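You operate a simulated robot arm through the tools that you are given. There is no shell and no other tool. Be economical: measure what you need, move in short steps, check, and stop when the job is done.

Carry out the task below with a simulated robot arm. There is one attempt and no reset: what you move stays moved.

JOB
Find the roughest bearing, leave the dial there, stop trainer, oil and cooling.
Fine: read all five while it runs, each till the needle settles; oil off once it stands still; no push refused; leave the other controls alone.

Only the result counts: the job must be done as asked and must still hold three seconds after the hand-in. Knocking over, shifting, dropping, spilling or breaking anything else fails it.

ROBOT AND FRAMES
A 6-joint arm with a two-finger parallel gripper, fixed in place. Base frame: the origin is at the foot of the arm, x ahead of it, y to its left, z up. Lengths are in mm, angles in rad, forces in N, time in s.
With the tool pointing down near the work surface it reaches from about 100 to 660 mm from the base axis. Its first joint turns from -1.152 to 1.152 rad. Payload 2.45 kg.
The TCP is the grasp point between the finger pads, 24 mm short of the fingertips. In the tool frame z runs along the fingers and y along their closing line. The gripper opens to 68 mm. The fingers are 17 mm wide and 10 mm thick; the gripper's body (40 by 70 mm) begins 41 mm behind the TCP.
Orientation is that of the tool frame in the base frame, as a unit quaternion [x, y, z, w]. With the fingers straight down and closing along the base's y, the tool's x points along the base's -x, its y along +y and its z along -z.

CONTROLS
- The arm moves only by the tool drive_tool. Its argument "increments" is a list of rows, each an object (a shift or turn left out is 0, a gripper value left out holds the last) with "slide": the shift along the base's x, y, z in units of 150 mm (1.0 is 150 mm), a list of three; "dr": the turn, a rotation vector about the base's x, y, z in units of 90 degrees (1.0 is 90 degrees), a list of three; "fingers": the closure in counts, from 0 (fully open) to 255 (shut). In form: [{"slide": [x, y, z], "dr": [rx, ry, rz], "fingers": fingers}, ...]. A call has 1 to 12 rows; each row is the pose to reach, as a shift and turn from the pose commanded when the call began. A call with a number of a shift or a turn outside -1 to 1 is refused whole. Each row takes 0.2 s and may step no farther than 50 mm and 0.15 rad from the row before; otherwise, or with a gripper value out of range, the whole call is refused. A pose out of reach is approached as far as the arm can. The call stops where the force on the tool passes 40 N (or 10 N more than at its start, if that is more) or the arm is blocked; 0.2 s more then pass. Each finger travels about 108 mm/s and halts on what it meets, pressing with about 41 N; the grip force reading is that of the motor and also rises with nothing between the fingers. The clock runs only during rows and for 0.2 s after the last one: add rows that repeat a pose to give the fingers time. It gives the time, the measured TCP pose, the force on the tool (base axes), the opening and the grip force at its end, in the units of the frame above (readings bear some noise), with the torque about the TCP (base axes, N m) and any sound that the robot's microphone picked up, and new pictures: "pictures" is both (left out), scene, wrist or none.
- Cameras (640 x 400 px; columns grow to the right, rows downward): "scene" is fixed at [167.4, 430, 1449.1]; the picture's right is [-0.63, -0.77, 0.00], its down [-0.61, 0.50, -0.61] and it looks along [0.47, -0.39, -0.79] (base axes); focal length 345 px, centre (320, 200). "wrist" rides on the gripper at [84, 11, -75] in the tool frame; the picture's right is [-0.13, 0.99, 0.00], its down [-0.60, -0.08, -0.79] and it looks along [-0.79, -0.10, 0.61] (tool axes); focal length 251 px, centre (320, 200). There is no depth. A picture from a camera that has moved, and an enlarged one, comes with that camera's place and axes in the base frame and with its lens. The place of the scene camera against the robot may be out by one fixed shift of up to 18 mm in any direction.
- inspect(camera, box): a new picture of the part [left, top, right, bottom] of that camera's present view, enlarged. It takes no simulated time.
- sign_off(): hands the job in; it is judged then, once.

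Work in short steps. Places have to be worked out from the pictures, the camera data and where the tool is seen: move nearer, look again, correct. Check each grasp and each placing, and mend what went wrong. You have 120 turns and 200 pictures in all, those below and enlarged ones among them. Open the gripper and draw the arm clear of the work before you hand the job in, unless the task says otherwise; then end with one line.

The tools are called as name(argument=value, ...) on one line, values as JSON. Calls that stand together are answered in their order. drive_tool: Moves the arm, as the interface text tells. Its arguments: {"type":"object","properties":{"increments":{"type":"array","items":{"type":"object","properties":{"slide":{"type":"array","items":{"type":"number"}},"dr":{"type":"array","items":{"type":"number"}},"fingers":{"type":"number"}}}},"pictures":{"type":"string","enum":["both","scene","wrist","none"]}},"required":["increments"]} The other tools are called the same way: inspect (camera, box) takes an enlarged picture of a part of a camera's view; sign_off () hands the job in.

At the start:

```text
t: 0.0
eef_pos: [435.7, 24.4, 1001.8]
ee_rot: [0.0, 1.0, 0.0, 0.001]
contact_force: [-0.6, -0.3, 0.2]
wrist_torque: [0.02, 0.0, 0.0]
grip_width: 67.9
gripper_force: 0.1
```

scene: 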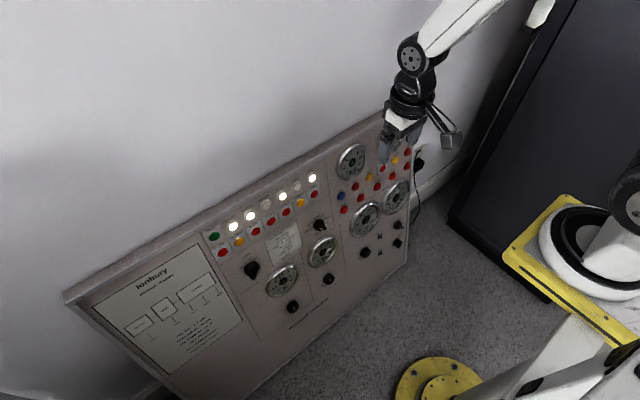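
wrist: 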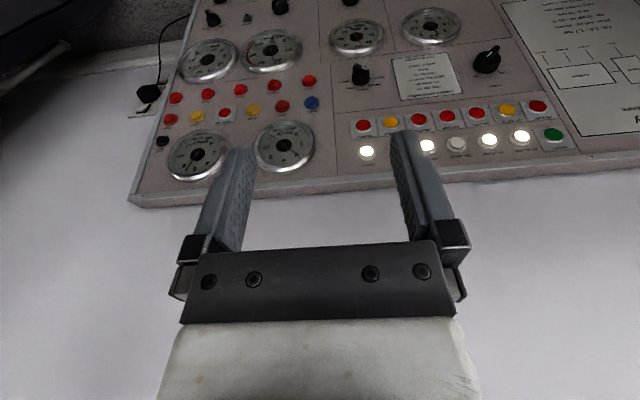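

The panel stands ahead of the arm; I'll enlarge the controls to read labels.

inspect(camera="scene", box=[200, 160, 340, 260])

inspect(camera="scene", box=[320, 130, 440, 270])

inspect(camera="scene", box=[230, 220, 350, 330])

inspect(camera="scene", box=[70, 240, 260, 390])

inspect(camera="wrist", box=[330, 0, 580, 170])

```text
4.00 times, centred on (270, 210) of scene
camera zoom: at [167.4, 430.0, 1449.1], right [-0.63, -0.77, 0.0], down [-0.61, 0.5, -0.61], along [0.47, -0.39, -0.79], focal length 1380 px, centre (520, 160)
```

zoom: 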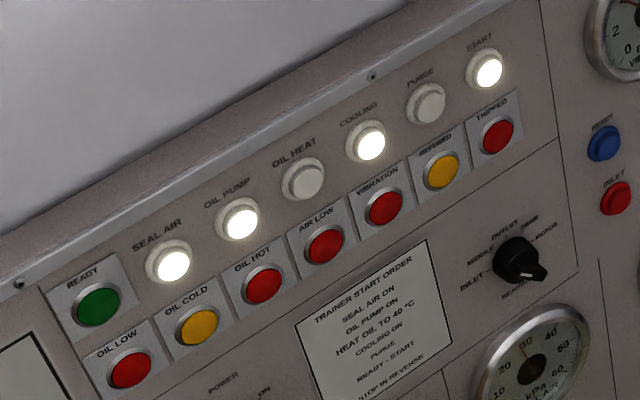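

```text
2.86 times, centred on (380, 200) of scene
camera zoom: at [167.4, 430.0, 1449.1], right [-0.63, -0.77, 0.0], down [-0.61, 0.5, -0.61], along [0.47, -0.39, -0.79], focal length 985 px, centre (149, 200)
```

zoom: 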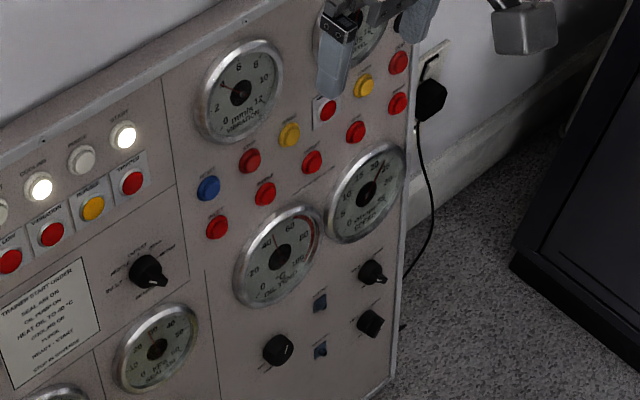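

```text
3.64 times, centred on (290, 275) of scene
camera zoom: at [167.4, 430.0, 1449.1], right [-0.63, -0.77, 0.0], down [-0.61, 0.5, -0.61], along [0.47, -0.39, -0.79], focal length 1254 px, centre (429, -73)
```

zoom: 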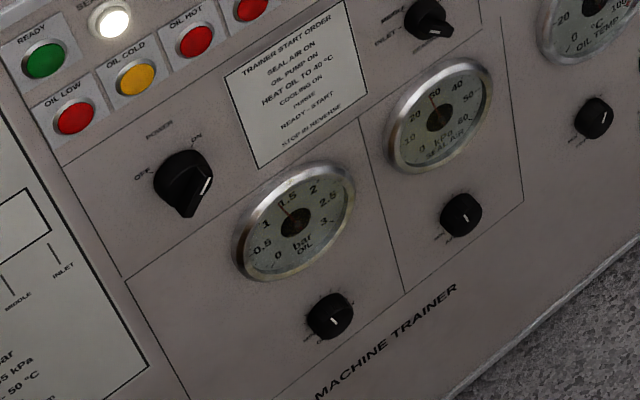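

```text
2.67 times, centred on (165, 315) of scene
camera zoom: at [167.4, 430.0, 1449.1], right [-0.63, -0.77, 0.0], down [-0.61, 0.5, -0.61], along [0.47, -0.39, -0.79], focal length 920 px, centre (733, -107)
```

zoom: 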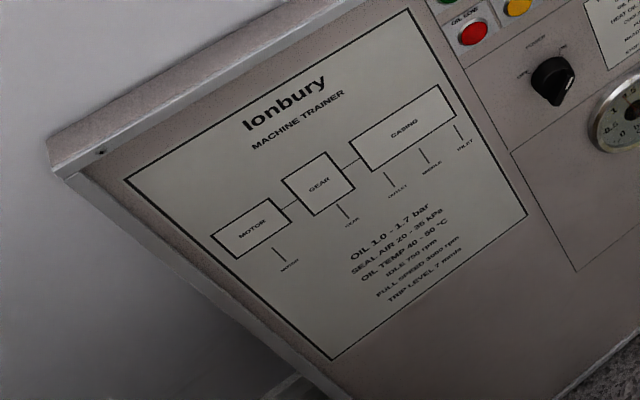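

```text
2.35 times, centred on (455, 85) of wrist
camera zoom: at [352.9, 34.0, 1077.7], right [0.13, 0.99, 0.0], down [0.6, -0.08, 0.79], along [0.79, -0.1, -0.61], focal length 592 px, centre (2, 471)
```

zoom: 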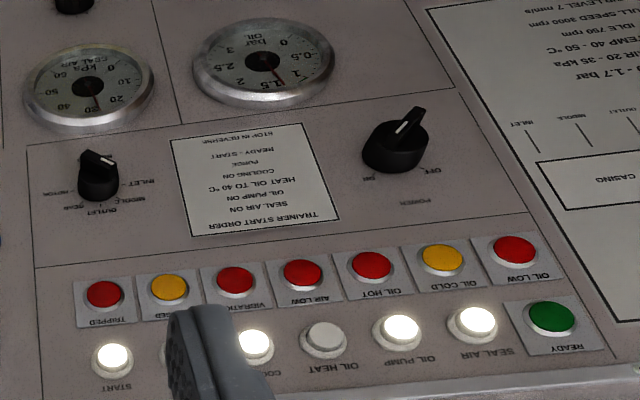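

START sits near (630,73,780) and the panel leans back about 12°. I'll zoom on the selector and vibration gauge.

inspect(camera="scene", box=[300, 205, 348, 240])

inspect(camera="scene", box=[330, 140, 375, 185])

inspect(camera="wrist", box=[140, 60, 330, 190])

inspect(camera="wrist", box=[180, 0, 400, 90])

```text
11.43 times, centred on (324, 222) of scene
camera zoom: at [167.4, 430.0, 1449.1], right [-0.63, -0.77, 0.0], down [-0.61, 0.5, -0.61], along [0.47, -0.39, -0.79], focal length 3941 px, centre (274, -57)
```

zoom: 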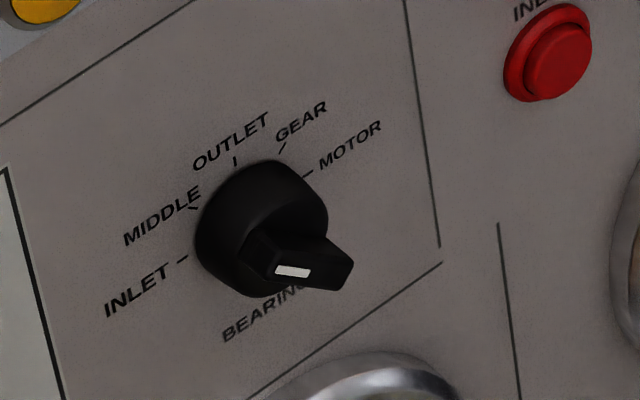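

```text
8.89 times, centred on (352, 162) of scene
camera zoom: at [167.4, 430.0, 1449.1], right [-0.63, -0.77, 0.0], down [-0.61, 0.5, -0.61], along [0.47, -0.39, -0.79], focal length 3066 px, centre (31, 533)
```

zoom: 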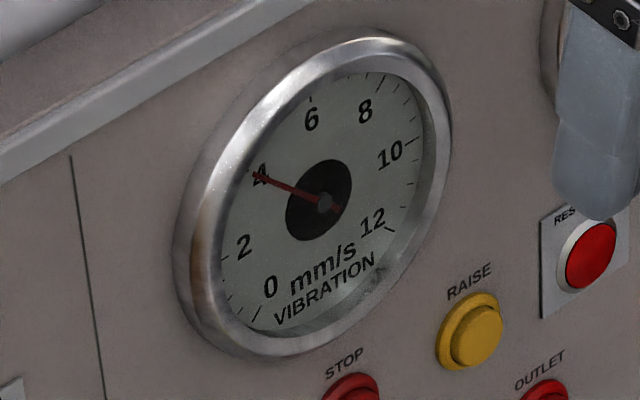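

```text
3.08 times, centred on (235, 125) of wrist
camera zoom: at [352.9, 34.0, 1077.7], right [0.13, 0.99, 0.0], down [0.6, -0.08, 0.79], along [0.79, -0.1, -0.61], focal length 774 px, centre (582, 431)
```

zoom: 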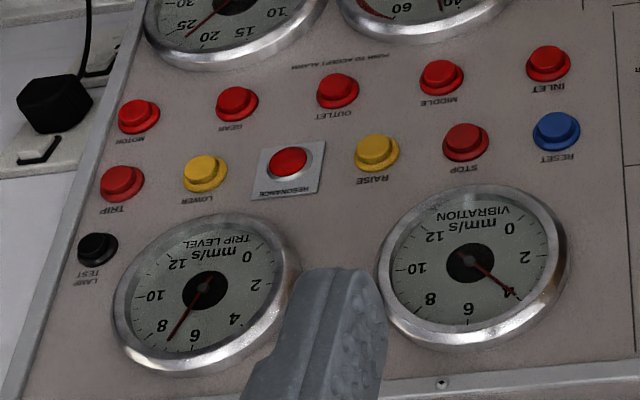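

```text
2.91 times, centred on (290, 45) of wrist
camera zoom: at [352.9, 34.0, 1077.7], right [0.13, 0.99, 0.0], down [0.6, -0.08, 0.79], along [0.79, -0.1, -0.61], focal length 731 px, centre (407, 651)
```

zoom: 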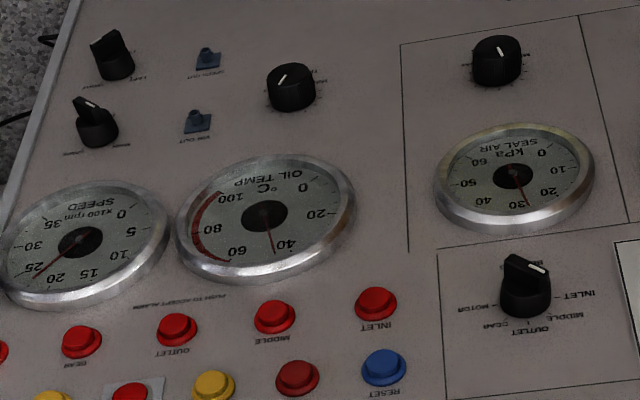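

The STOP button is near (602,-66,667), the bearing selector near (594,79,614), COOLING near (632,165,780). I'll turn the tool to face the panel while descending.

drive_tool(increments=[{"slide": [-0.03, 0.04, -0.1], "dr": [0, -0.087, 0], "fingers": 0}, {"slide": [-0.06, 0.08, -0.2], "dr": [0, -0.174, 0]}, {"slide": [-0.09, 0.12, -0.3], "dr": [0, -0.261, 0]}, {"slide": [-0.12, 0.16, -0.4], "dr": [0, -0.348, 0]}, {"slide": [-0.15, 0.2, -0.5], "dr": [0, -0.435, 0]}, {"slide": [-0.18, 0.24, -0.6], "dr": [0, -0.522, 0]}, {"slide": [-0.21, 0.28, -0.7], "dr": [0, -0.609, 0]}, {"slide": [-0.24, 0.32, -0.8], "dr": [0, -0.696, 0]}, {"slide": [-0.27, 0.36, -0.9], "dr": [0, -0.783, 0]}, {"slide": [-0.3, 0.37, -1.0], "dr": [0, -0.87, 0]}])

```text
t: 2.2
eef_pos: [388.9, 78.3, 850.1]
ee_rot: [0.0, 0.774, 0.0, 0.633]
contact_force: [0.4, -0.2, 0.5]
wrist_torque: [-0.02, 0.0, -0.03]
grip_width: 67.8
gripper_force: 0.2
out of reach, approached as far as the arm can: row 3, 4, 5, 6, 7
camera wrist: at [301.4, 89.1, 784.0], right [0.02, 0.99, 0.13], down [-0.66, -0.08, 0.75], along [0.75, -0.1, 0.65], focal length 251 px, centre (320, 200)
```

scene: 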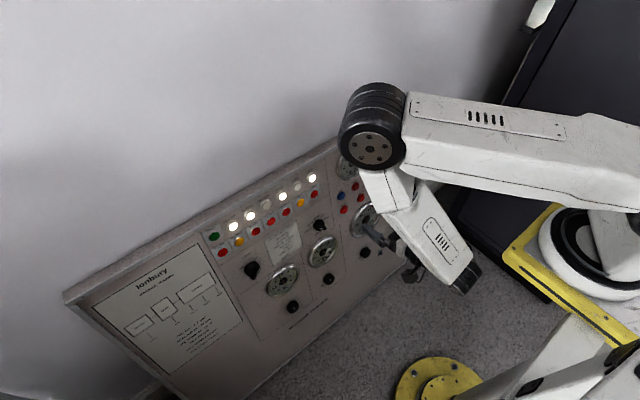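
wrist: 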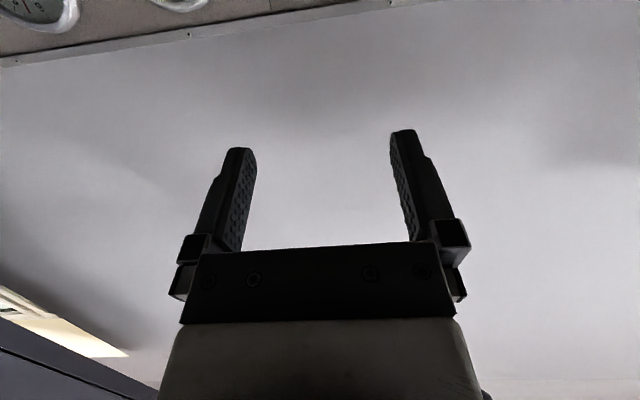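

Orientation achieved. I'll descend toward the selector's standoff.

drive_tool(increments=[{"slide": [0, 0, -0.3]}, {"slide": [0, 0, -0.6]}, {"slide": [0, 0, -0.9]}, {"slide": [0, 0, -1.0]}], pictures="none")

drive_tool(increments=[{"slide": [0.1, 0, -0.2]}, {"slide": [0.2, 0, -0.4]}, {"slide": [0.3, 0, -0.5]}])

```text
t: 3.2
eef_pos: [391.5, 77.1, 700.8]
ee_rot: [0.0, 0.775, 0.0, 0.632]
contact_force: [0.1, -0.4, -0.1]
wrist_torque: [-0.03, -0.02, 0.0]
grip_width: 67.9
gripper_force: 0.0
```

```text
t: 4.0
eef_pos: [434.3, 79.3, 626.9]
ee_rot: [0.0, 0.775, 0.0, 0.632]
contact_force: [-0.5, -0.1, -1.2]
wrist_torque: [0.02, -0.01, -0.02]
grip_width: 67.9
gripper_force: 0.0
camera wrist: at [346.0, 89.0, 560.8], right [0.03, 0.99, 0.13], down [-0.66, -0.08, 0.75], along [0.75, -0.1, 0.65], focal length 251 px, centre (320, 200)
```

scene: 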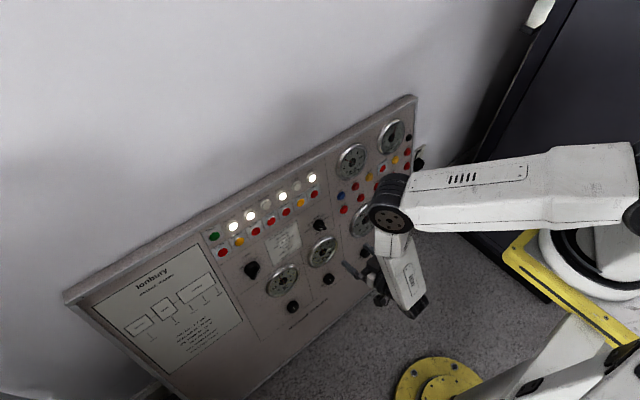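
wrist: 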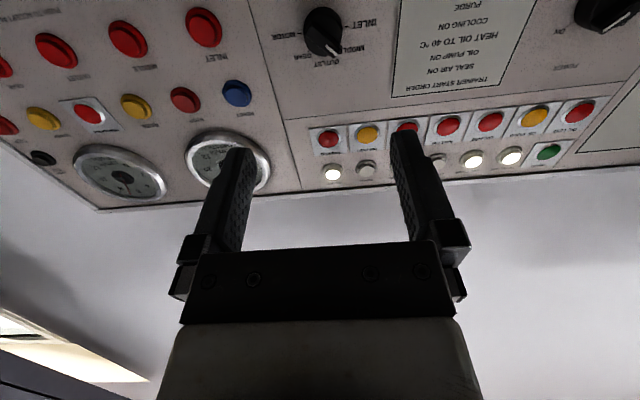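

The vibration gauge stays visible to the scene camera. I'll zoom on the selector from the wrist to fix its position and pointer.

inspect(camera="wrist", box=[260, 0, 390, 81])

inspect(camera="scene", box=[300, 205, 348, 240])

inspect(camera="scene", box=[330, 140, 375, 185])

inspect(camera="scene", box=[330, 215, 450, 310])

```text
4.92 times, centred on (325, 40) of wrist
camera zoom: at [346.0, 89.0, 560.8], right [0.03, 0.99, 0.13], down [-0.66, -0.08, 0.75], along [0.75, -0.1, 0.65], focal length 1238 px, centre (295, 985)
```

zoom: 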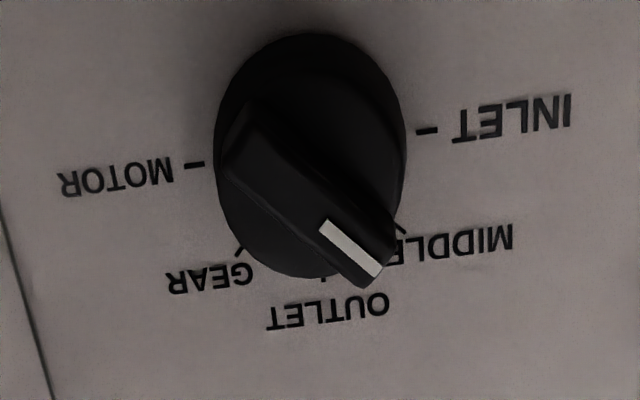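

```text
11.43 times, centred on (324, 222) of scene
camera zoom: at [167.4, 430.0, 1449.1], right [-0.63, -0.77, 0.0], down [-0.61, 0.5, -0.61], along [0.47, -0.39, -0.79], focal length 3941 px, centre (274, -57)
```

zoom: 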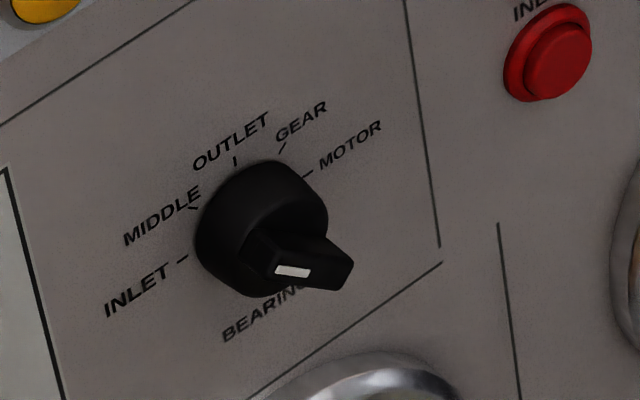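

```text
8.89 times, centred on (352, 162) of scene
camera zoom: at [167.4, 430.0, 1449.1], right [-0.63, -0.77, 0.0], down [-0.61, 0.5, -0.61], along [0.47, -0.39, -0.79], focal length 3066 px, centre (31, 533)
```

zoom: 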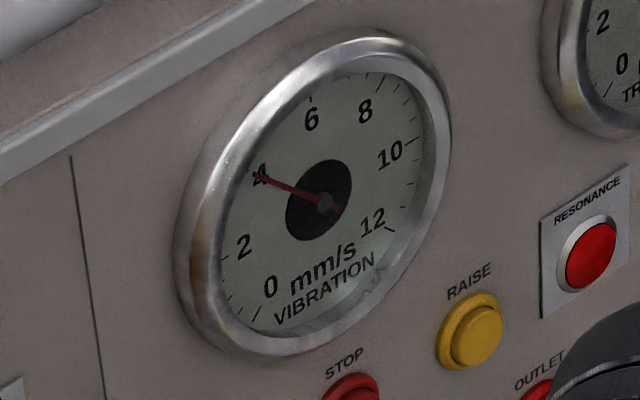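

```text
4.21 times, centred on (390, 262) of scene
camera zoom: at [167.4, 430.0, 1449.1], right [-0.63, -0.77, 0.0], down [-0.61, 0.5, -0.61], along [0.47, -0.39, -0.79], focal length 1452 px, centre (25, -63)
```

zoom: 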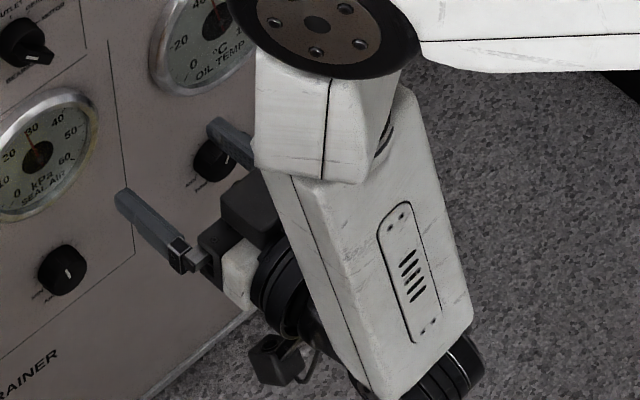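

The pointer is at MIDDLE and the needle sits at about 4.0. Wrist-only triangulation puts the knob base near (603,82,592). I'll roll the gripper 45° so its closing line crosses the ridge and come to a 100 mm standoff.

drive_tool(increments=[{"slide": [0.08, 0.003, -0.017], "dr": [-0.0817, 0, 0.0167]}, {"slide": [0.16, 0.006, -0.033], "dr": [-0.163, 0, 0.033]}, {"slide": [0.24, 0.009, -0.05], "dr": [-0.245, 0, 0.05]}, {"slide": [0.32, 0.012, -0.067], "dr": [-0.327, 0, 0.067]}, {"slide": [0.4, 0.014, -0.085], "dr": [-0.408, 0, 0.083]}, {"slide": [0.467, 0.016, -0.1], "dr": [-0.49, 0, 0.1]}])

inspect(camera="scene", box=[280, 190, 400, 290])

```text
t: 5.4
eef_pos: [505.7, 82.5, 613.1]
ee_rot: [-0.297, 0.716, -0.243, 0.583]
contact_force: [0.1, -0.8, -1.1]
wrist_torque: [-0.03, -0.04, 0.03]
grip_width: 68.1
gripper_force: 0.0
camera wrist: at [420.1, 29.4, 562.9], right [-0.12, 0.79, -0.6], down [-0.68, 0.37, 0.63], along [0.72, 0.49, 0.49], focal length 251 px, centre (320, 200)
```

scene: 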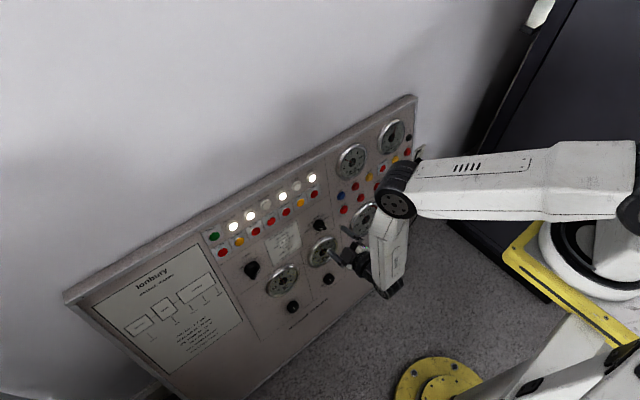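
wrist: 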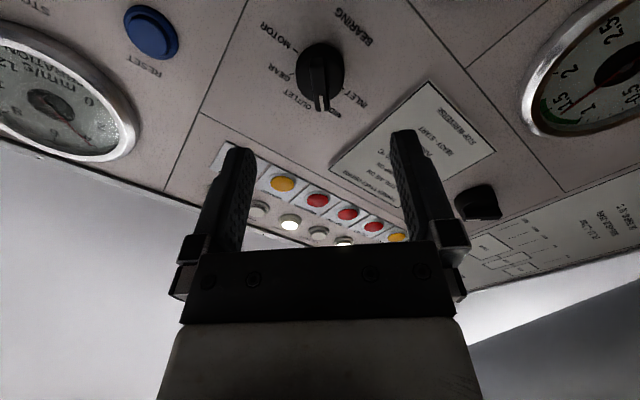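

```text
4.00 times, centred on (340, 240) of scene
camera zoom: at [167.4, 430.0, 1449.1], right [-0.63, -0.77, 0.0], down [-0.61, 0.5, -0.61], along [0.47, -0.39, -0.79], focal length 1380 px, centre (240, 40)
```

zoom: 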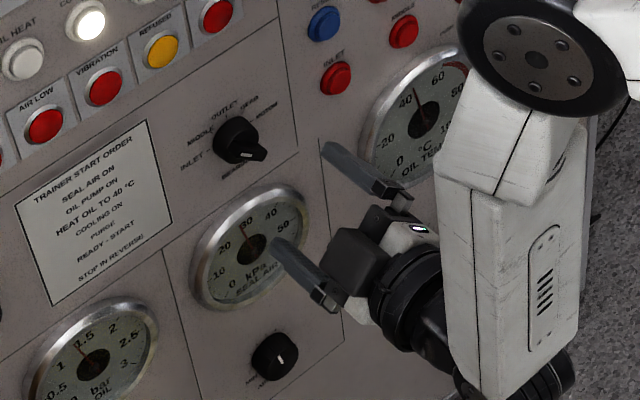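

The ridge is vertical in the wrist picture and between the fingers. I'll zoom to check the alignment of the axis.

inspect(camera="wrist", box=[240, 20, 400, 120])

```text
4.00 times, centred on (320, 70) of wrist
camera zoom: at [420.1, 29.4, 562.9], right [-0.12, 0.79, -0.6], down [-0.68, 0.37, 0.63], along [0.72, 0.49, 0.49], focal length 1006 px, centre (320, 720)
```

zoom: 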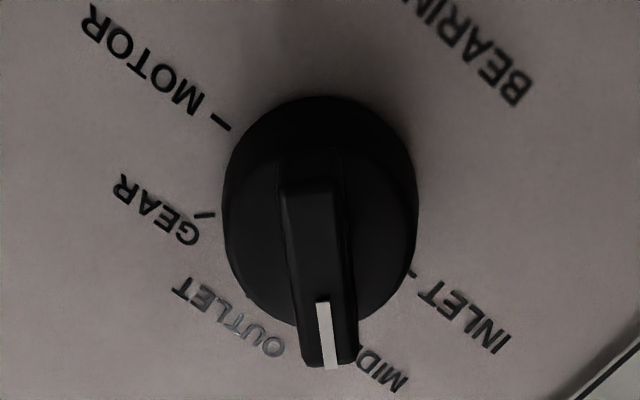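

The alignment is within about 2 mm. I'll advance 50 mm along the tool axis and look.

drive_tool(increments=[{"slide": [0.163, -0.006, -0.033]}, {"slide": [0.327, -0.006, -0.065]}])

inspect(camera="scene", box=[290, 200, 360, 250])

inspect(camera="wrist", box=[200, 70, 440, 220])

```text
t: 6.0
eef_pos: [554.9, 80.1, 602.2]
ee_rot: [-0.297, 0.716, -0.242, 0.583]
contact_force: [1.0, -0.5, 0.8]
wrist_torque: [0.0, -0.01, -0.01]
grip_width: 67.9
gripper_force: 0.0
camera wrist: at [469.7, 28.6, 552.7], right [-0.12, 0.79, -0.6], down [-0.68, 0.37, 0.63], along [0.72, 0.48, 0.49], focal length 251 px, centre (320, 200)
```

scene: 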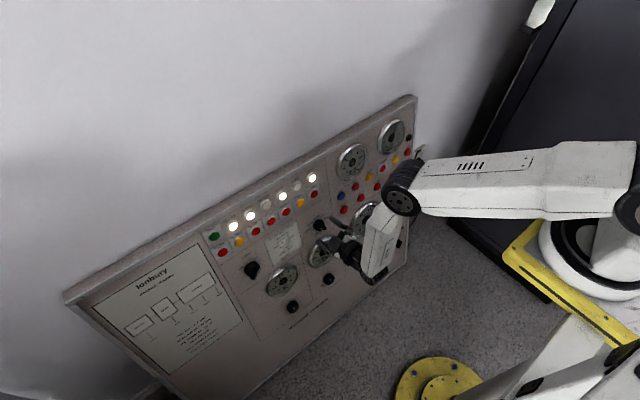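
wrist: 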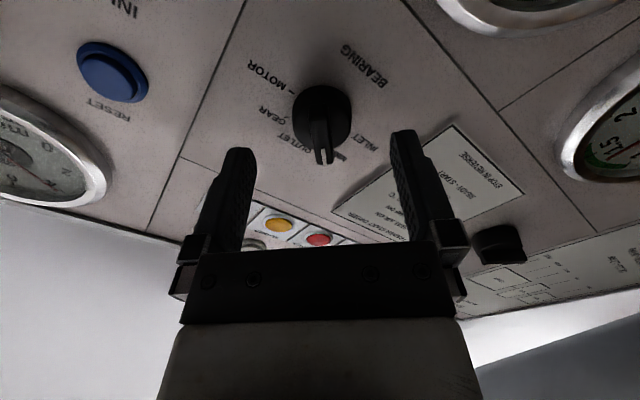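

```text
8.00 times, centred on (325, 225) of scene
camera zoom: at [167.4, 430.0, 1449.1], right [-0.63, -0.77, 0.0], down [-0.61, 0.5, -0.61], along [0.47, -0.39, -0.79], focal length 2759 px, centre (280, 0)
```

zoom: 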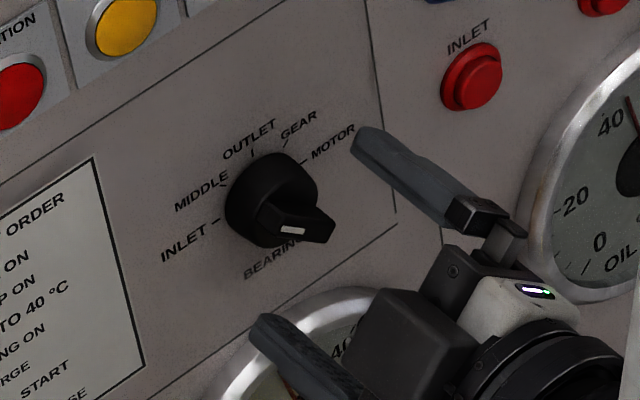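

```text
2.67 times, centred on (320, 145) of wrist
camera zoom: at [469.7, 28.6, 552.7], right [-0.12, 0.79, -0.6], down [-0.68, 0.37, 0.63], along [0.72, 0.48, 0.49], focal length 670 px, centre (320, 347)
```

zoom: 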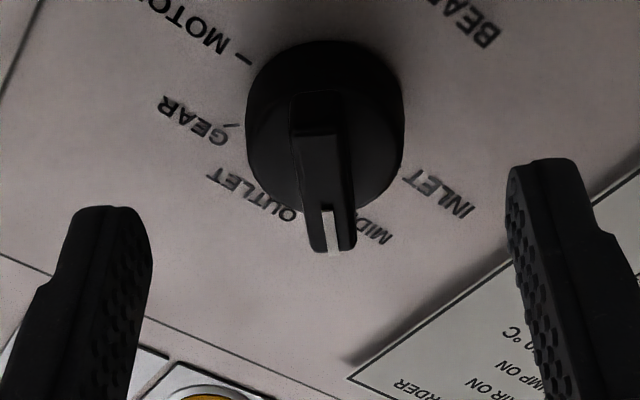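

The ridge top looks about 5 mm ahead of the fingertips. I'll advance 13 mm and close.

drive_tool(increments=[{"slide": [0.085, 0, -0.017]}, {"slide": [0.085, 0, -0.017], "fingers": 130}, {"slide": [0.085, 0, -0.017], "fingers": 255}, {"slide": [0.085, 0, -0.017], "fingers": 255}, {"slide": [0.085, 0, -0.017], "fingers": 255}])

inspect(camera="scene", box=[290, 200, 360, 250])

inspect(camera="scene", box=[330, 140, 375, 185])

```text
t: 7.2
eef_pos: [567.5, 82.2, 599.3]
ee_rot: [-0.297, 0.716, -0.241, 0.584]
contact_force: [7.4, 4.6, -13.1]
wrist_torque: [0.05, -0.02, 0.21]
grip_width: 9.8
gripper_force: 31.2
camera wrist: at [482.2, 29.2, 549.6], right [-0.12, 0.79, -0.6], down [-0.68, 0.37, 0.63], along [0.72, 0.48, 0.49], focal length 251 px, centre (320, 200)
```

scene: 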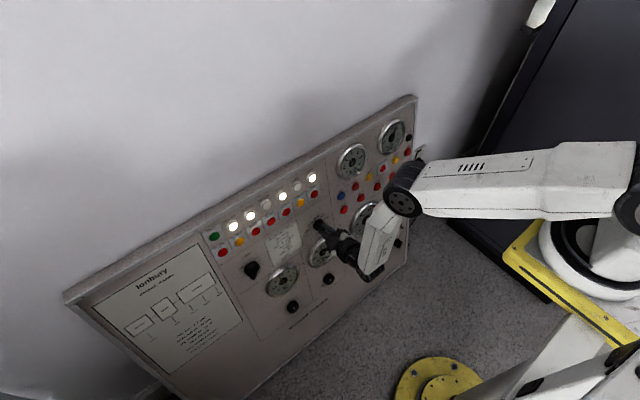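
wrist: 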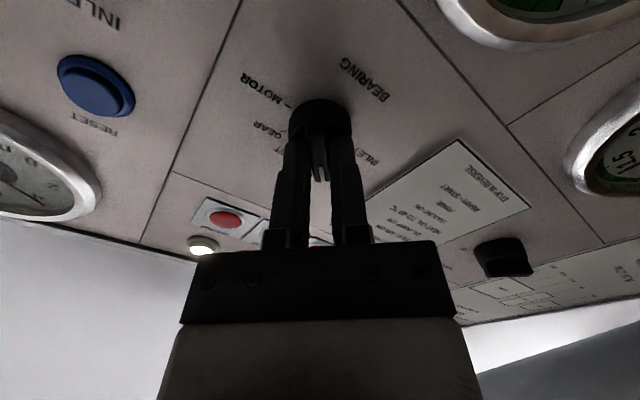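

```text
8.00 times, centred on (325, 225) of scene
camera zoom: at [167.8, 430.1, 1449.0], right [-0.63, -0.77, 0.0], down [-0.61, 0.5, -0.61], along [0.47, -0.39, -0.79], focal length 2759 px, centre (280, 0)
```

zoom: 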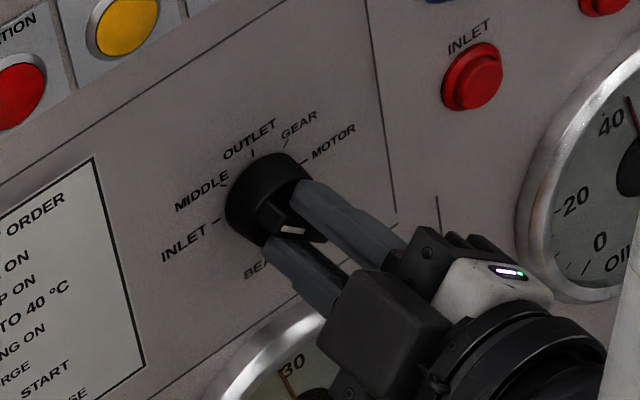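

```text
8.89 times, centred on (352, 162) of scene
camera zoom: at [167.8, 430.1, 1449.0], right [-0.63, -0.77, 0.0], down [-0.61, 0.5, -0.61], along [0.47, -0.39, -0.79], focal length 3066 px, centre (31, 533)
```

zoom: 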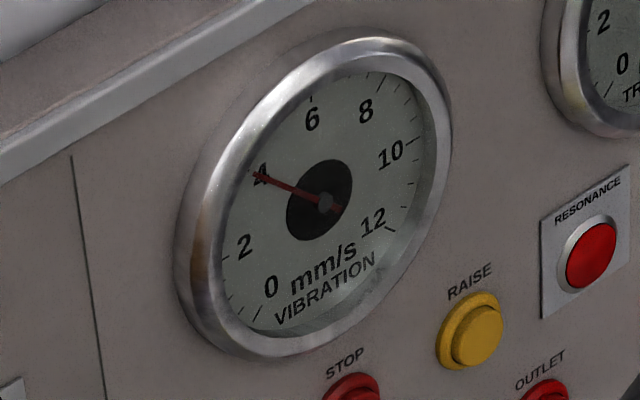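

The ridge is gripped (9.8 mm). MIDDLE reads 4.0. I'll now turn 45° toward INLET, relieving the side force by 1 mm, then hold for settling.

drive_tool(increments=[{"slide": [0, 0.006, -0.006], "dr": [-0.0817, 0, 0.0167]}, {"slide": [0, 0.006, -0.006], "dr": [-0.163, 0, 0.033]}, {"slide": [0, 0.006, -0.006], "dr": [-0.245, 0, 0.05]}, {"slide": [0, 0.006, -0.006], "dr": [-0.327, 0, 0.067]}, {"slide": [0, 0.006, -0.006], "dr": [-0.408, 0, 0.083]}, {"slide": [0, 0.006, -0.006], "dr": [-0.49, 0, 0.1]}, {"slide": [0, 0.006, -0.006], "dr": [-0.49, 0, 0.1]}], pictures="none")

inspect(camera="scene", box=[290, 200, 360, 250])

inspect(camera="scene", box=[330, 140, 375, 185])

```text
t: 8.8
eef_pos: [568.1, 81.8, 598.6]
ee_rot: [-0.548, 0.548, -0.449, 0.446]
contact_force: [-12.5, -3.3, 20.7]
wrist_torque: [0.13, -0.26, 0.3]
grip_width: 10.0
gripper_force: 31.6
```

```text
8.00 times, centred on (325, 225) of scene
camera zoom: at [166.8, 429.8, 1449.2], right [-0.63, -0.77, 0.0], down [-0.61, 0.5, -0.61], along [0.47, -0.39, -0.79], focal length 2759 px, centre (280, 0)
```

zoom: 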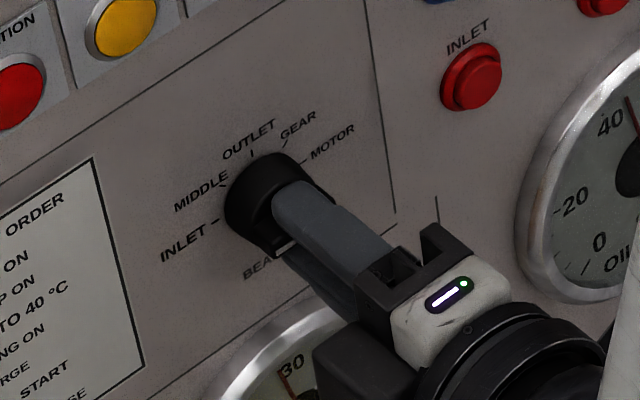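

```text
8.89 times, centred on (352, 162) of scene
camera zoom: at [166.8, 429.8, 1449.2], right [-0.63, -0.77, 0.0], down [-0.61, 0.5, -0.61], along [0.47, -0.39, -0.79], focal length 3066 px, centre (31, 533)
```

zoom: 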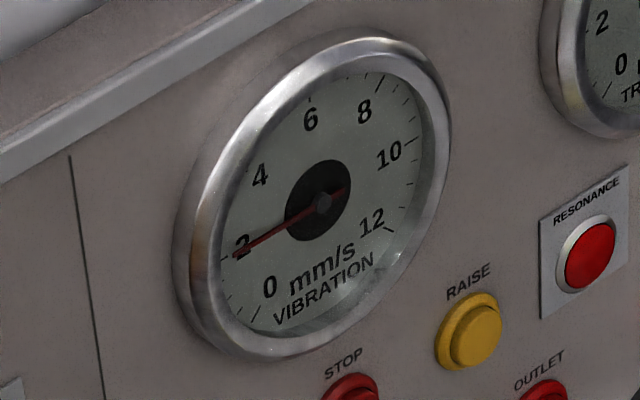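

It turned to INLET; the needle is moving (about 2 now). I'll wait for it to settle.

drive_tool(increments=[{"slide": [0, 0, 0]}, {"slide": [0, 0, 0]}, {"slide": [0, 0, 0]}, {"slide": [0, 0, 0]}, {"slide": [0, 0, 0]}, {"slide": [0, 0, 0]}, {"slide": [0, 0, 0]}, {"slide": [0, 0, 0]}, {"slide": [0, 0, 0]}, {"slide": [0, 0, 0]}], pictures="none")

inspect(camera="scene", box=[330, 140, 375, 185])

drive_tool(increments=[{"slide": [0, 0, 0]}, {"slide": [0, 0, 0]}, {"slide": [0, 0, 0]}, {"slide": [0, 0, 0]}, {"slide": [0, 0, 0]}, {"slide": [0, 0, 0]}, {"slide": [0, 0, 0]}, {"slide": [0, 0, 0]}, {"slide": [0, 0, 0]}, {"slide": [0, 0, 0]}], pictures="none")

inspect(camera="scene", box=[330, 140, 375, 185])

```text
t: 11.0
eef_pos: [568.5, 82.4, 598.3]
ee_rot: [-0.546, 0.547, -0.449, 0.448]
contact_force: [-6.8, -7.8, 21.7]
wrist_torque: [-0.12, -0.3, -0.51]
grip_width: 10.0
gripper_force: 31.6
```

```text
8.89 times, centred on (352, 162) of scene
camera zoom: at [166.9, 429.8, 1449.2], right [-0.63, -0.77, 0.0], down [-0.61, 0.5, -0.61], along [0.47, -0.39, -0.79], focal length 3066 px, centre (31, 533)
```

zoom: 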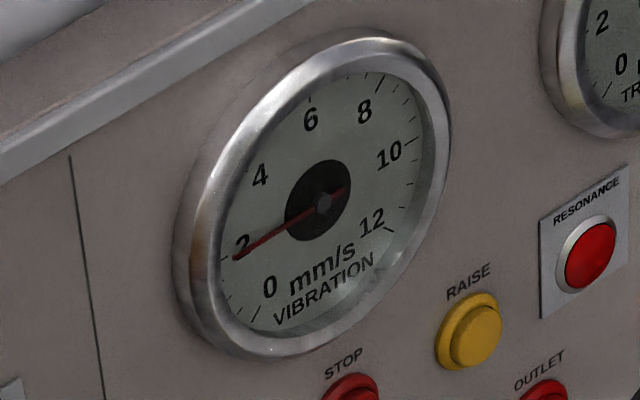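

```text
t: 13.2
eef_pos: [568.2, 82.8, 599.0]
ee_rot: [-0.546, 0.547, -0.449, 0.448]
contact_force: [-2.0, -12.5, 21.1]
wrist_torque: [-0.07, -0.28, -0.3]
grip_width: 9.8
gripper_force: 30.8
```

```text
8.89 times, centred on (352, 162) of scene
camera zoom: at [167.0, 429.7, 1449.3], right [-0.63, -0.77, 0.0], down [-0.61, 0.5, -0.61], along [0.47, -0.39, -0.79], focal length 3066 px, centre (31, 533)
```

zoom: 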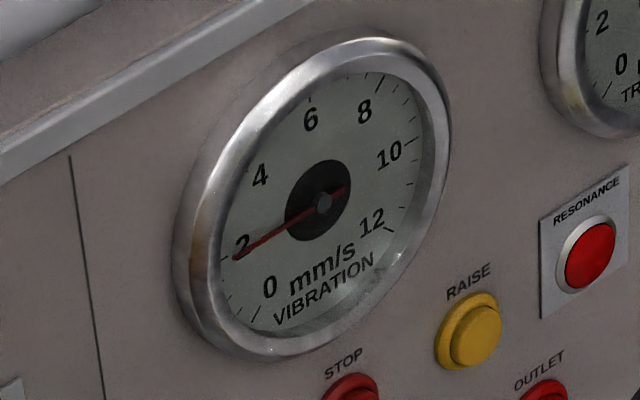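

INLET is steady at about 2.0. I'll turn back to MIDDLE and dwell there for a comparison reading.

drive_tool(increments=[{"slide": [0, 0, 0.008], "dr": [0.0817, 0, -0.0167]}, {"slide": [0, 0, 0.008], "dr": [0.163, 0, -0.033]}, {"slide": [0, 0, 0.008], "dr": [0.245, 0, -0.05]}, {"slide": [0, 0, 0.008], "dr": [0.327, 0, -0.067]}, {"slide": [0, 0, 0.008], "dr": [0.408, 0, -0.083]}, {"slide": [0, 0, 0.008], "dr": [0.49, 0, -0.1]}, {"slide": [0, 0, 0.008], "dr": [0.49, 0, -0.1]}, {"slide": [0, 0, 0.008], "dr": [0.49, 0, -0.1]}, {"slide": [0, 0, 0.008], "dr": [0.49, 0, -0.1]}, {"slide": [0, 0, 0.008], "dr": [0.49, 0, -0.1]}, {"slide": [0, 0, 0.008], "dr": [0.49, 0, -0.1]}, {"slide": [0, 0, 0.008], "dr": [0.49, 0, -0.1]}], pictures="none")

drive_tool(increments=[{"slide": [0, 0, 0]}, {"slide": [0, 0, 0]}, {"slide": [0, 0, 0]}, {"slide": [0, 0, 0]}, {"slide": [0, 0, 0]}, {"slide": [0, 0, 0]}, {"slide": [0, 0, 0]}, {"slide": [0, 0, 0]}, {"slide": [0, 0, 0]}, {"slide": [0, 0, 0]}], pictures="none")

inspect(camera="scene", box=[330, 140, 375, 185])

inspect(camera="scene", box=[290, 200, 360, 250])

```text
t: 15.8
eef_pos: [566.6, 83.3, 600.6]
ee_rot: [-0.297, 0.716, -0.242, 0.584]
contact_force: [16.5, -4.3, -8.2]
wrist_torque: [-0.01, 0.12, -0.21]
grip_width: 9.9
gripper_force: 31.1
```

```text
t: 18.0
eef_pos: [567.3, 82.6, 599.2]
ee_rot: [-0.297, 0.716, -0.242, 0.584]
contact_force: [12.9, -0.9, -10.4]
wrist_torque: [-0.04, 0.06, -0.03]
grip_width: 10.0
gripper_force: 31.3
```

```text
8.89 times, centred on (352, 162) of scene
camera zoom: at [167.8, 430.0, 1449.1], right [-0.63, -0.77, 0.0], down [-0.61, 0.5, -0.61], along [0.47, -0.39, -0.79], focal length 3066 px, centre (31, 533)
```

zoom: 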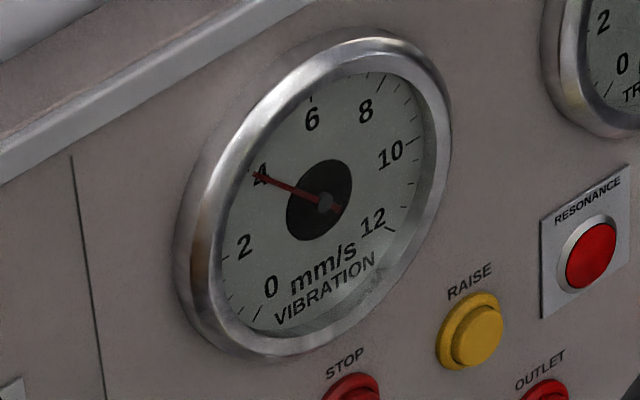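

```text
8.00 times, centred on (325, 225) of scene
camera zoom: at [167.8, 430.0, 1449.1], right [-0.63, -0.77, 0.0], down [-0.61, 0.5, -0.61], along [0.47, -0.39, -0.79], focal length 2759 px, centre (280, 0)
```

zoom: 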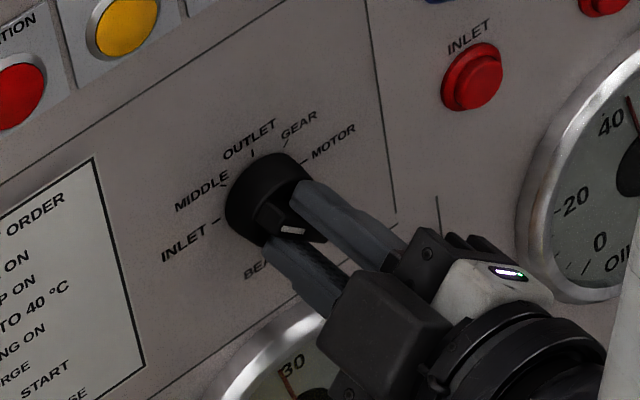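

MIDDLE confirmed at about 4.0. Next, OUTLET.

drive_tool(increments=[{"slide": [0, 0, -0.003], "dr": [0.0817, 0, -0.0167]}, {"slide": [0, 0, -0.003], "dr": [0.163, 0, -0.033]}, {"slide": [0, 0, -0.003], "dr": [0.245, 0, -0.05]}, {"slide": [0, 0, -0.003], "dr": [0.327, 0, -0.067]}, {"slide": [0, 0, -0.003], "dr": [0.408, 0, -0.083]}, {"slide": [0, 0, -0.003], "dr": [0.49, 0, -0.1]}, {"slide": [0, 0, -0.003], "dr": [0.49, 0, -0.1]}, {"slide": [0, 0, -0.003], "dr": [0.49, 0, -0.1]}, {"slide": [0, 0, -0.003], "dr": [0.49, 0, -0.1]}, {"slide": [0, 0, -0.003], "dr": [0.49, 0, -0.1]}, {"slide": [0, 0, -0.003], "dr": [0.49, 0, -0.1]}, {"slide": [0, 0, -0.003], "dr": [0.49, 0, -0.1]}], pictures="none")

drive_tool(increments=[{"slide": [0, 0, 0]}, {"slide": [0, 0, 0]}, {"slide": [0, 0, 0]}, {"slide": [0, 0, 0]}, {"slide": [0, 0, 0]}, {"slide": [0, 0, 0]}, {"slide": [0, 0, 0]}, {"slide": [0, 0, 0]}, {"slide": [0, 0, 0]}, {"slide": [0, 0, 0]}], pictures="none")

inspect(camera="scene", box=[330, 140, 375, 185])

inspect(camera="scene", box=[290, 200, 360, 250])

```text
t: 20.6
eef_pos: [567.9, 81.2, 598.7]
ee_rot: [0.0, 0.774, 0.0, 0.633]
contact_force: [-4.0, 5.0, 8.3]
wrist_torque: [0.0, -1.01, 0.12]
grip_width: 9.9
gripper_force: 31.4
```

```text
t: 22.8
eef_pos: [567.1, 81.8, 598.6]
ee_rot: [0.0, 0.775, 0.0, 0.632]
contact_force: [-6.2, 6.6, 14.7]
wrist_torque: [0.05, -0.31, 0.08]
grip_width: 9.7
gripper_force: 31.0
```

```text
8.89 times, centred on (352, 162) of scene
camera zoom: at [167.0, 430.0, 1449.2], right [-0.63, -0.77, 0.0], down [-0.61, 0.5, -0.61], along [0.47, -0.39, -0.79], focal length 3066 px, centre (31, 533)
```

zoom: 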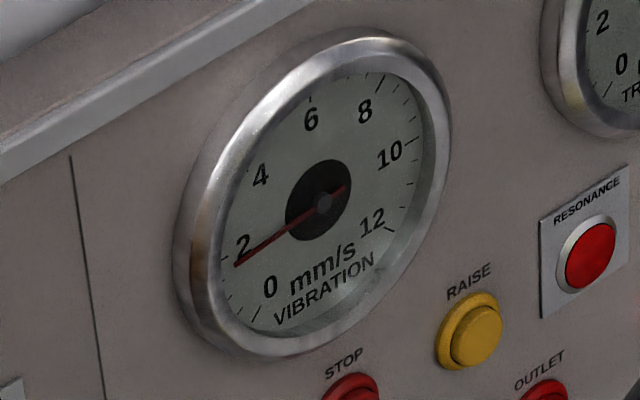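

```text
8.00 times, centred on (325, 225) of scene
camera zoom: at [167.0, 430.0, 1449.2], right [-0.63, -0.77, 0.0], down [-0.61, 0.5, -0.61], along [0.47, -0.39, -0.79], focal length 2759 px, centre (280, 0)
```

zoom: 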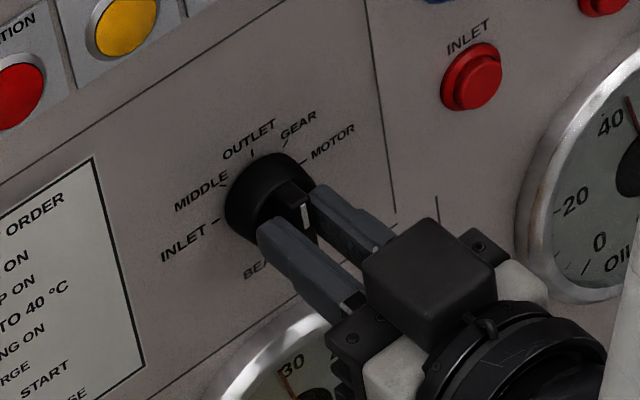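

OUTLET reads about 1.8, settled. Next, GEAR.

drive_tool(increments=[{"slide": [0, 0, 0], "dr": [0.0817, 0, -0.0167]}, {"slide": [0, 0, 0.003], "dr": [0.163, 0, -0.033]}, {"slide": [0, 0, 0.003], "dr": [0.245, 0, -0.05]}, {"slide": [0, 0, 0.003], "dr": [0.327, 0, -0.067]}, {"slide": [0, 0, 0.003], "dr": [0.408, 0, -0.083]}, {"slide": [0, 0, 0.003], "dr": [0.49, 0, -0.1]}, {"slide": [0, 0, 0.003], "dr": [0.49, 0, -0.1]}, {"slide": [0, 0, 0.003], "dr": [0.49, 0, -0.1]}, {"slide": [0, 0, 0.003], "dr": [0.49, 0, -0.1]}, {"slide": [0, 0, 0.003], "dr": [0.49, 0, -0.1]}, {"slide": [0, 0, 0.003], "dr": [0.49, 0, -0.1]}, {"slide": [0, 0, 0.003], "dr": [0.49, 0, -0.1]}], pictures="none")

drive_tool(increments=[{"slide": [0, 0, 0]}, {"slide": [0, 0, 0]}, {"slide": [0, 0, 0]}, {"slide": [0, 0, 0]}, {"slide": [0, 0, 0]}, {"slide": [0, 0, 0]}, {"slide": [0, 0, 0]}, {"slide": [0, 0, 0]}, {"slide": [0, 0, 0]}, {"slide": [0, 0, 0]}], pictures="none")

inspect(camera="scene", box=[330, 140, 375, 185])

inspect(camera="scene", box=[290, 200, 360, 250])

```text
t: 25.4
eef_pos: [567.2, 81.7, 598.4]
ee_rot: [0.296, 0.716, 0.242, 0.584]
contact_force: [9.4, -1.8, -1.6]
wrist_torque: [-0.02, -0.16, -0.15]
grip_width: 9.8
gripper_force: 31.3
```

```text
t: 27.6
eef_pos: [566.8, 81.3, 598.7]
ee_rot: [0.297, 0.716, 0.242, 0.584]
contact_force: [9.6, -6.9, -0.6]
wrist_torque: [-0.04, -0.2, -0.28]
grip_width: 10.1
gripper_force: 31.2
```

```text
8.89 times, centred on (352, 162) of scene
camera zoom: at [167.6, 429.8, 1449.1], right [-0.63, -0.77, 0.0], down [-0.61, 0.5, -0.61], along [0.47, -0.39, -0.79], focal length 3066 px, centre (31, 533)
```

zoom: 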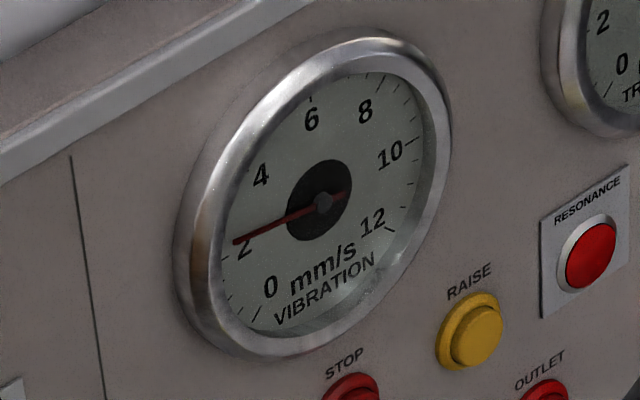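

```text
8.00 times, centred on (325, 225) of scene
camera zoom: at [167.6, 429.8, 1449.1], right [-0.63, -0.77, 0.0], down [-0.61, 0.5, -0.61], along [0.47, -0.39, -0.79], focal length 2759 px, centre (280, 0)
```

zoom: 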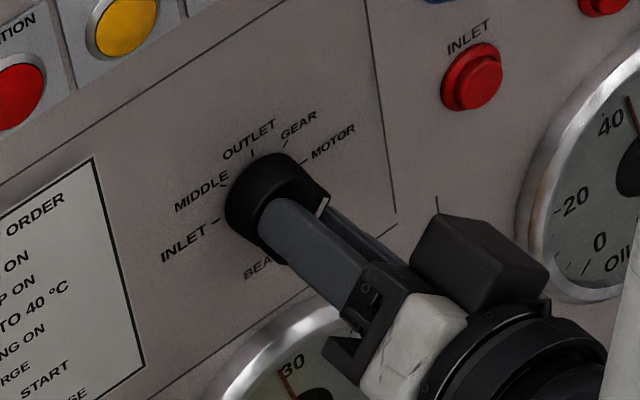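

GEAR shows about 2.3; I'll dwell a bit more to be sure it is settled.

drive_tool(increments=[{"slide": [0, 0, 0]}, {"slide": [0, 0, 0]}, {"slide": [0, 0, 0]}, {"slide": [0, 0, 0]}, {"slide": [0, 0, 0]}, {"slide": [0, 0, 0]}, {"slide": [0, 0, 0]}, {"slide": [0, 0, 0]}], pictures="none")

inspect(camera="scene", box=[330, 140, 375, 185])

drive_tool(increments=[{"slide": [0, 0, 0], "dr": [0.0817, 0, -0.0167]}, {"slide": [0, 0, 0], "dr": [0.163, 0, -0.033]}, {"slide": [0, 0, 0], "dr": [0.245, 0, -0.05]}, {"slide": [0, 0, 0], "dr": [0.327, 0, -0.067]}, {"slide": [0, 0, 0], "dr": [0.408, 0, -0.083]}, {"slide": [0, 0, 0], "dr": [0.49, 0, -0.1]}, {"slide": [0, 0, 0], "dr": [0.49, 0, -0.1]}, {"slide": [0, 0, 0], "dr": [0.49, 0, -0.1]}, {"slide": [0, 0, 0], "dr": [0.49, 0, -0.1]}, {"slide": [0, 0, 0], "dr": [0.49, 0, -0.1]}, {"slide": [0, 0, 0], "dr": [0.49, 0, -0.1]}, {"slide": [0, 0, 0], "dr": [0.49, 0, -0.1]}], pictures="none")

drive_tool(increments=[{"slide": [0, 0, 0]}, {"slide": [0, 0, 0]}, {"slide": [0, 0, 0]}, {"slide": [0, 0, 0]}, {"slide": [0, 0, 0]}, {"slide": [0, 0, 0]}, {"slide": [0, 0, 0]}, {"slide": [0, 0, 0]}, {"slide": [0, 0, 0]}, {"slide": [0, 0, 0]}, {"slide": [0, 0, 0]}, {"slide": [0, 0, 0]}], pictures="none")

inspect(camera="scene", box=[330, 140, 375, 185])

inspect(camera="scene", box=[290, 200, 360, 250])

```text
t: 29.4
eef_pos: [567.2, 81.8, 599.0]
ee_rot: [0.296, 0.715, 0.243, 0.584]
contact_force: [11.9, -9.9, 1.0]
wrist_torque: [-0.05, -0.11, -0.18]
grip_width: 9.9
gripper_force: 31.9
```

```text
8.89 times, centred on (352, 162) of scene
camera zoom: at [167.6, 429.8, 1449.2], right [-0.63, -0.77, 0.0], down [-0.61, 0.5, -0.61], along [0.47, -0.39, -0.79], focal length 3066 px, centre (31, 533)
```

zoom: 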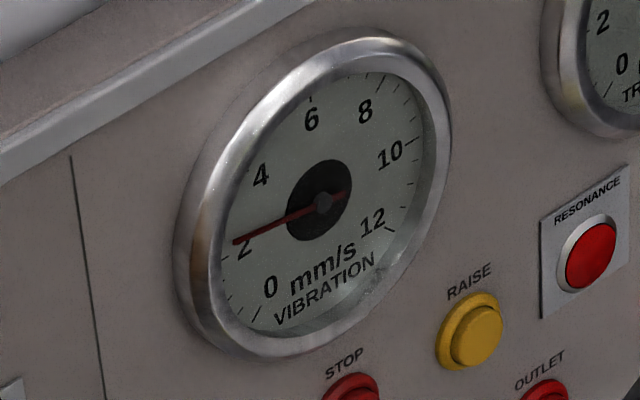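

```text
t: 32.0
eef_pos: [566.1, 81.5, 599.4]
ee_rot: [0.547, 0.548, 0.447, 0.448]
contact_force: [3.5, -6.8, -8.0]
wrist_torque: [0.1, 0.05, 0.27]
grip_width: 9.9
gripper_force: 31.5
```

```text
t: 34.6
eef_pos: [566.1, 81.9, 598.4]
ee_rot: [0.547, 0.548, 0.447, 0.447]
contact_force: [-3.8, -3.0, -10.3]
wrist_torque: [-0.04, 0.16, -0.08]
grip_width: 9.8
gripper_force: 30.8
```

```text
8.89 times, centred on (352, 162) of scene
camera zoom: at [167.6, 429.9, 1449.1], right [-0.63, -0.77, 0.0], down [-0.61, 0.5, -0.61], along [0.47, -0.39, -0.79], focal length 3066 px, centre (31, 533)
```

zoom: 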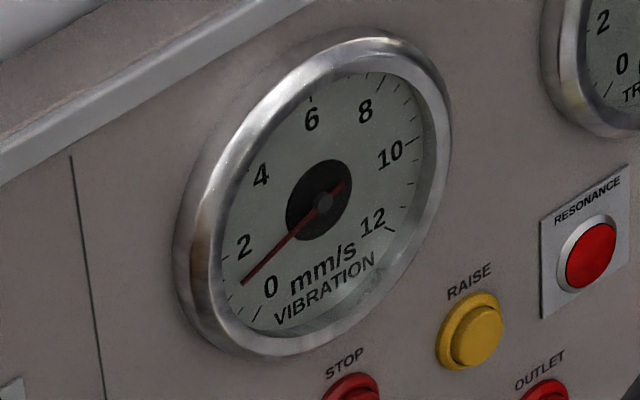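

```text
8.00 times, centred on (325, 225) of scene
camera zoom: at [167.6, 429.9, 1449.1], right [-0.63, -0.77, 0.0], down [-0.61, 0.5, -0.61], along [0.47, -0.39, -0.79], focal length 2759 px, centre (280, 0)
```

zoom: 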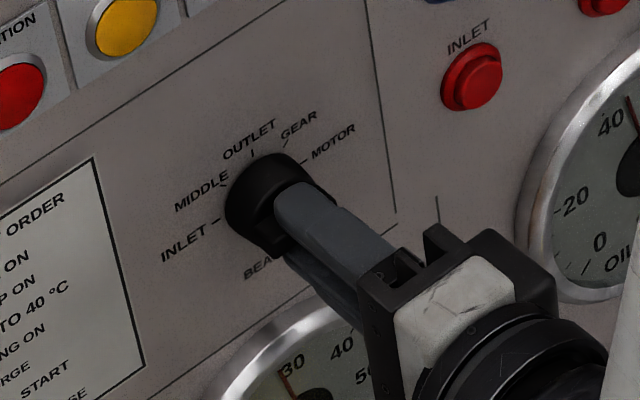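

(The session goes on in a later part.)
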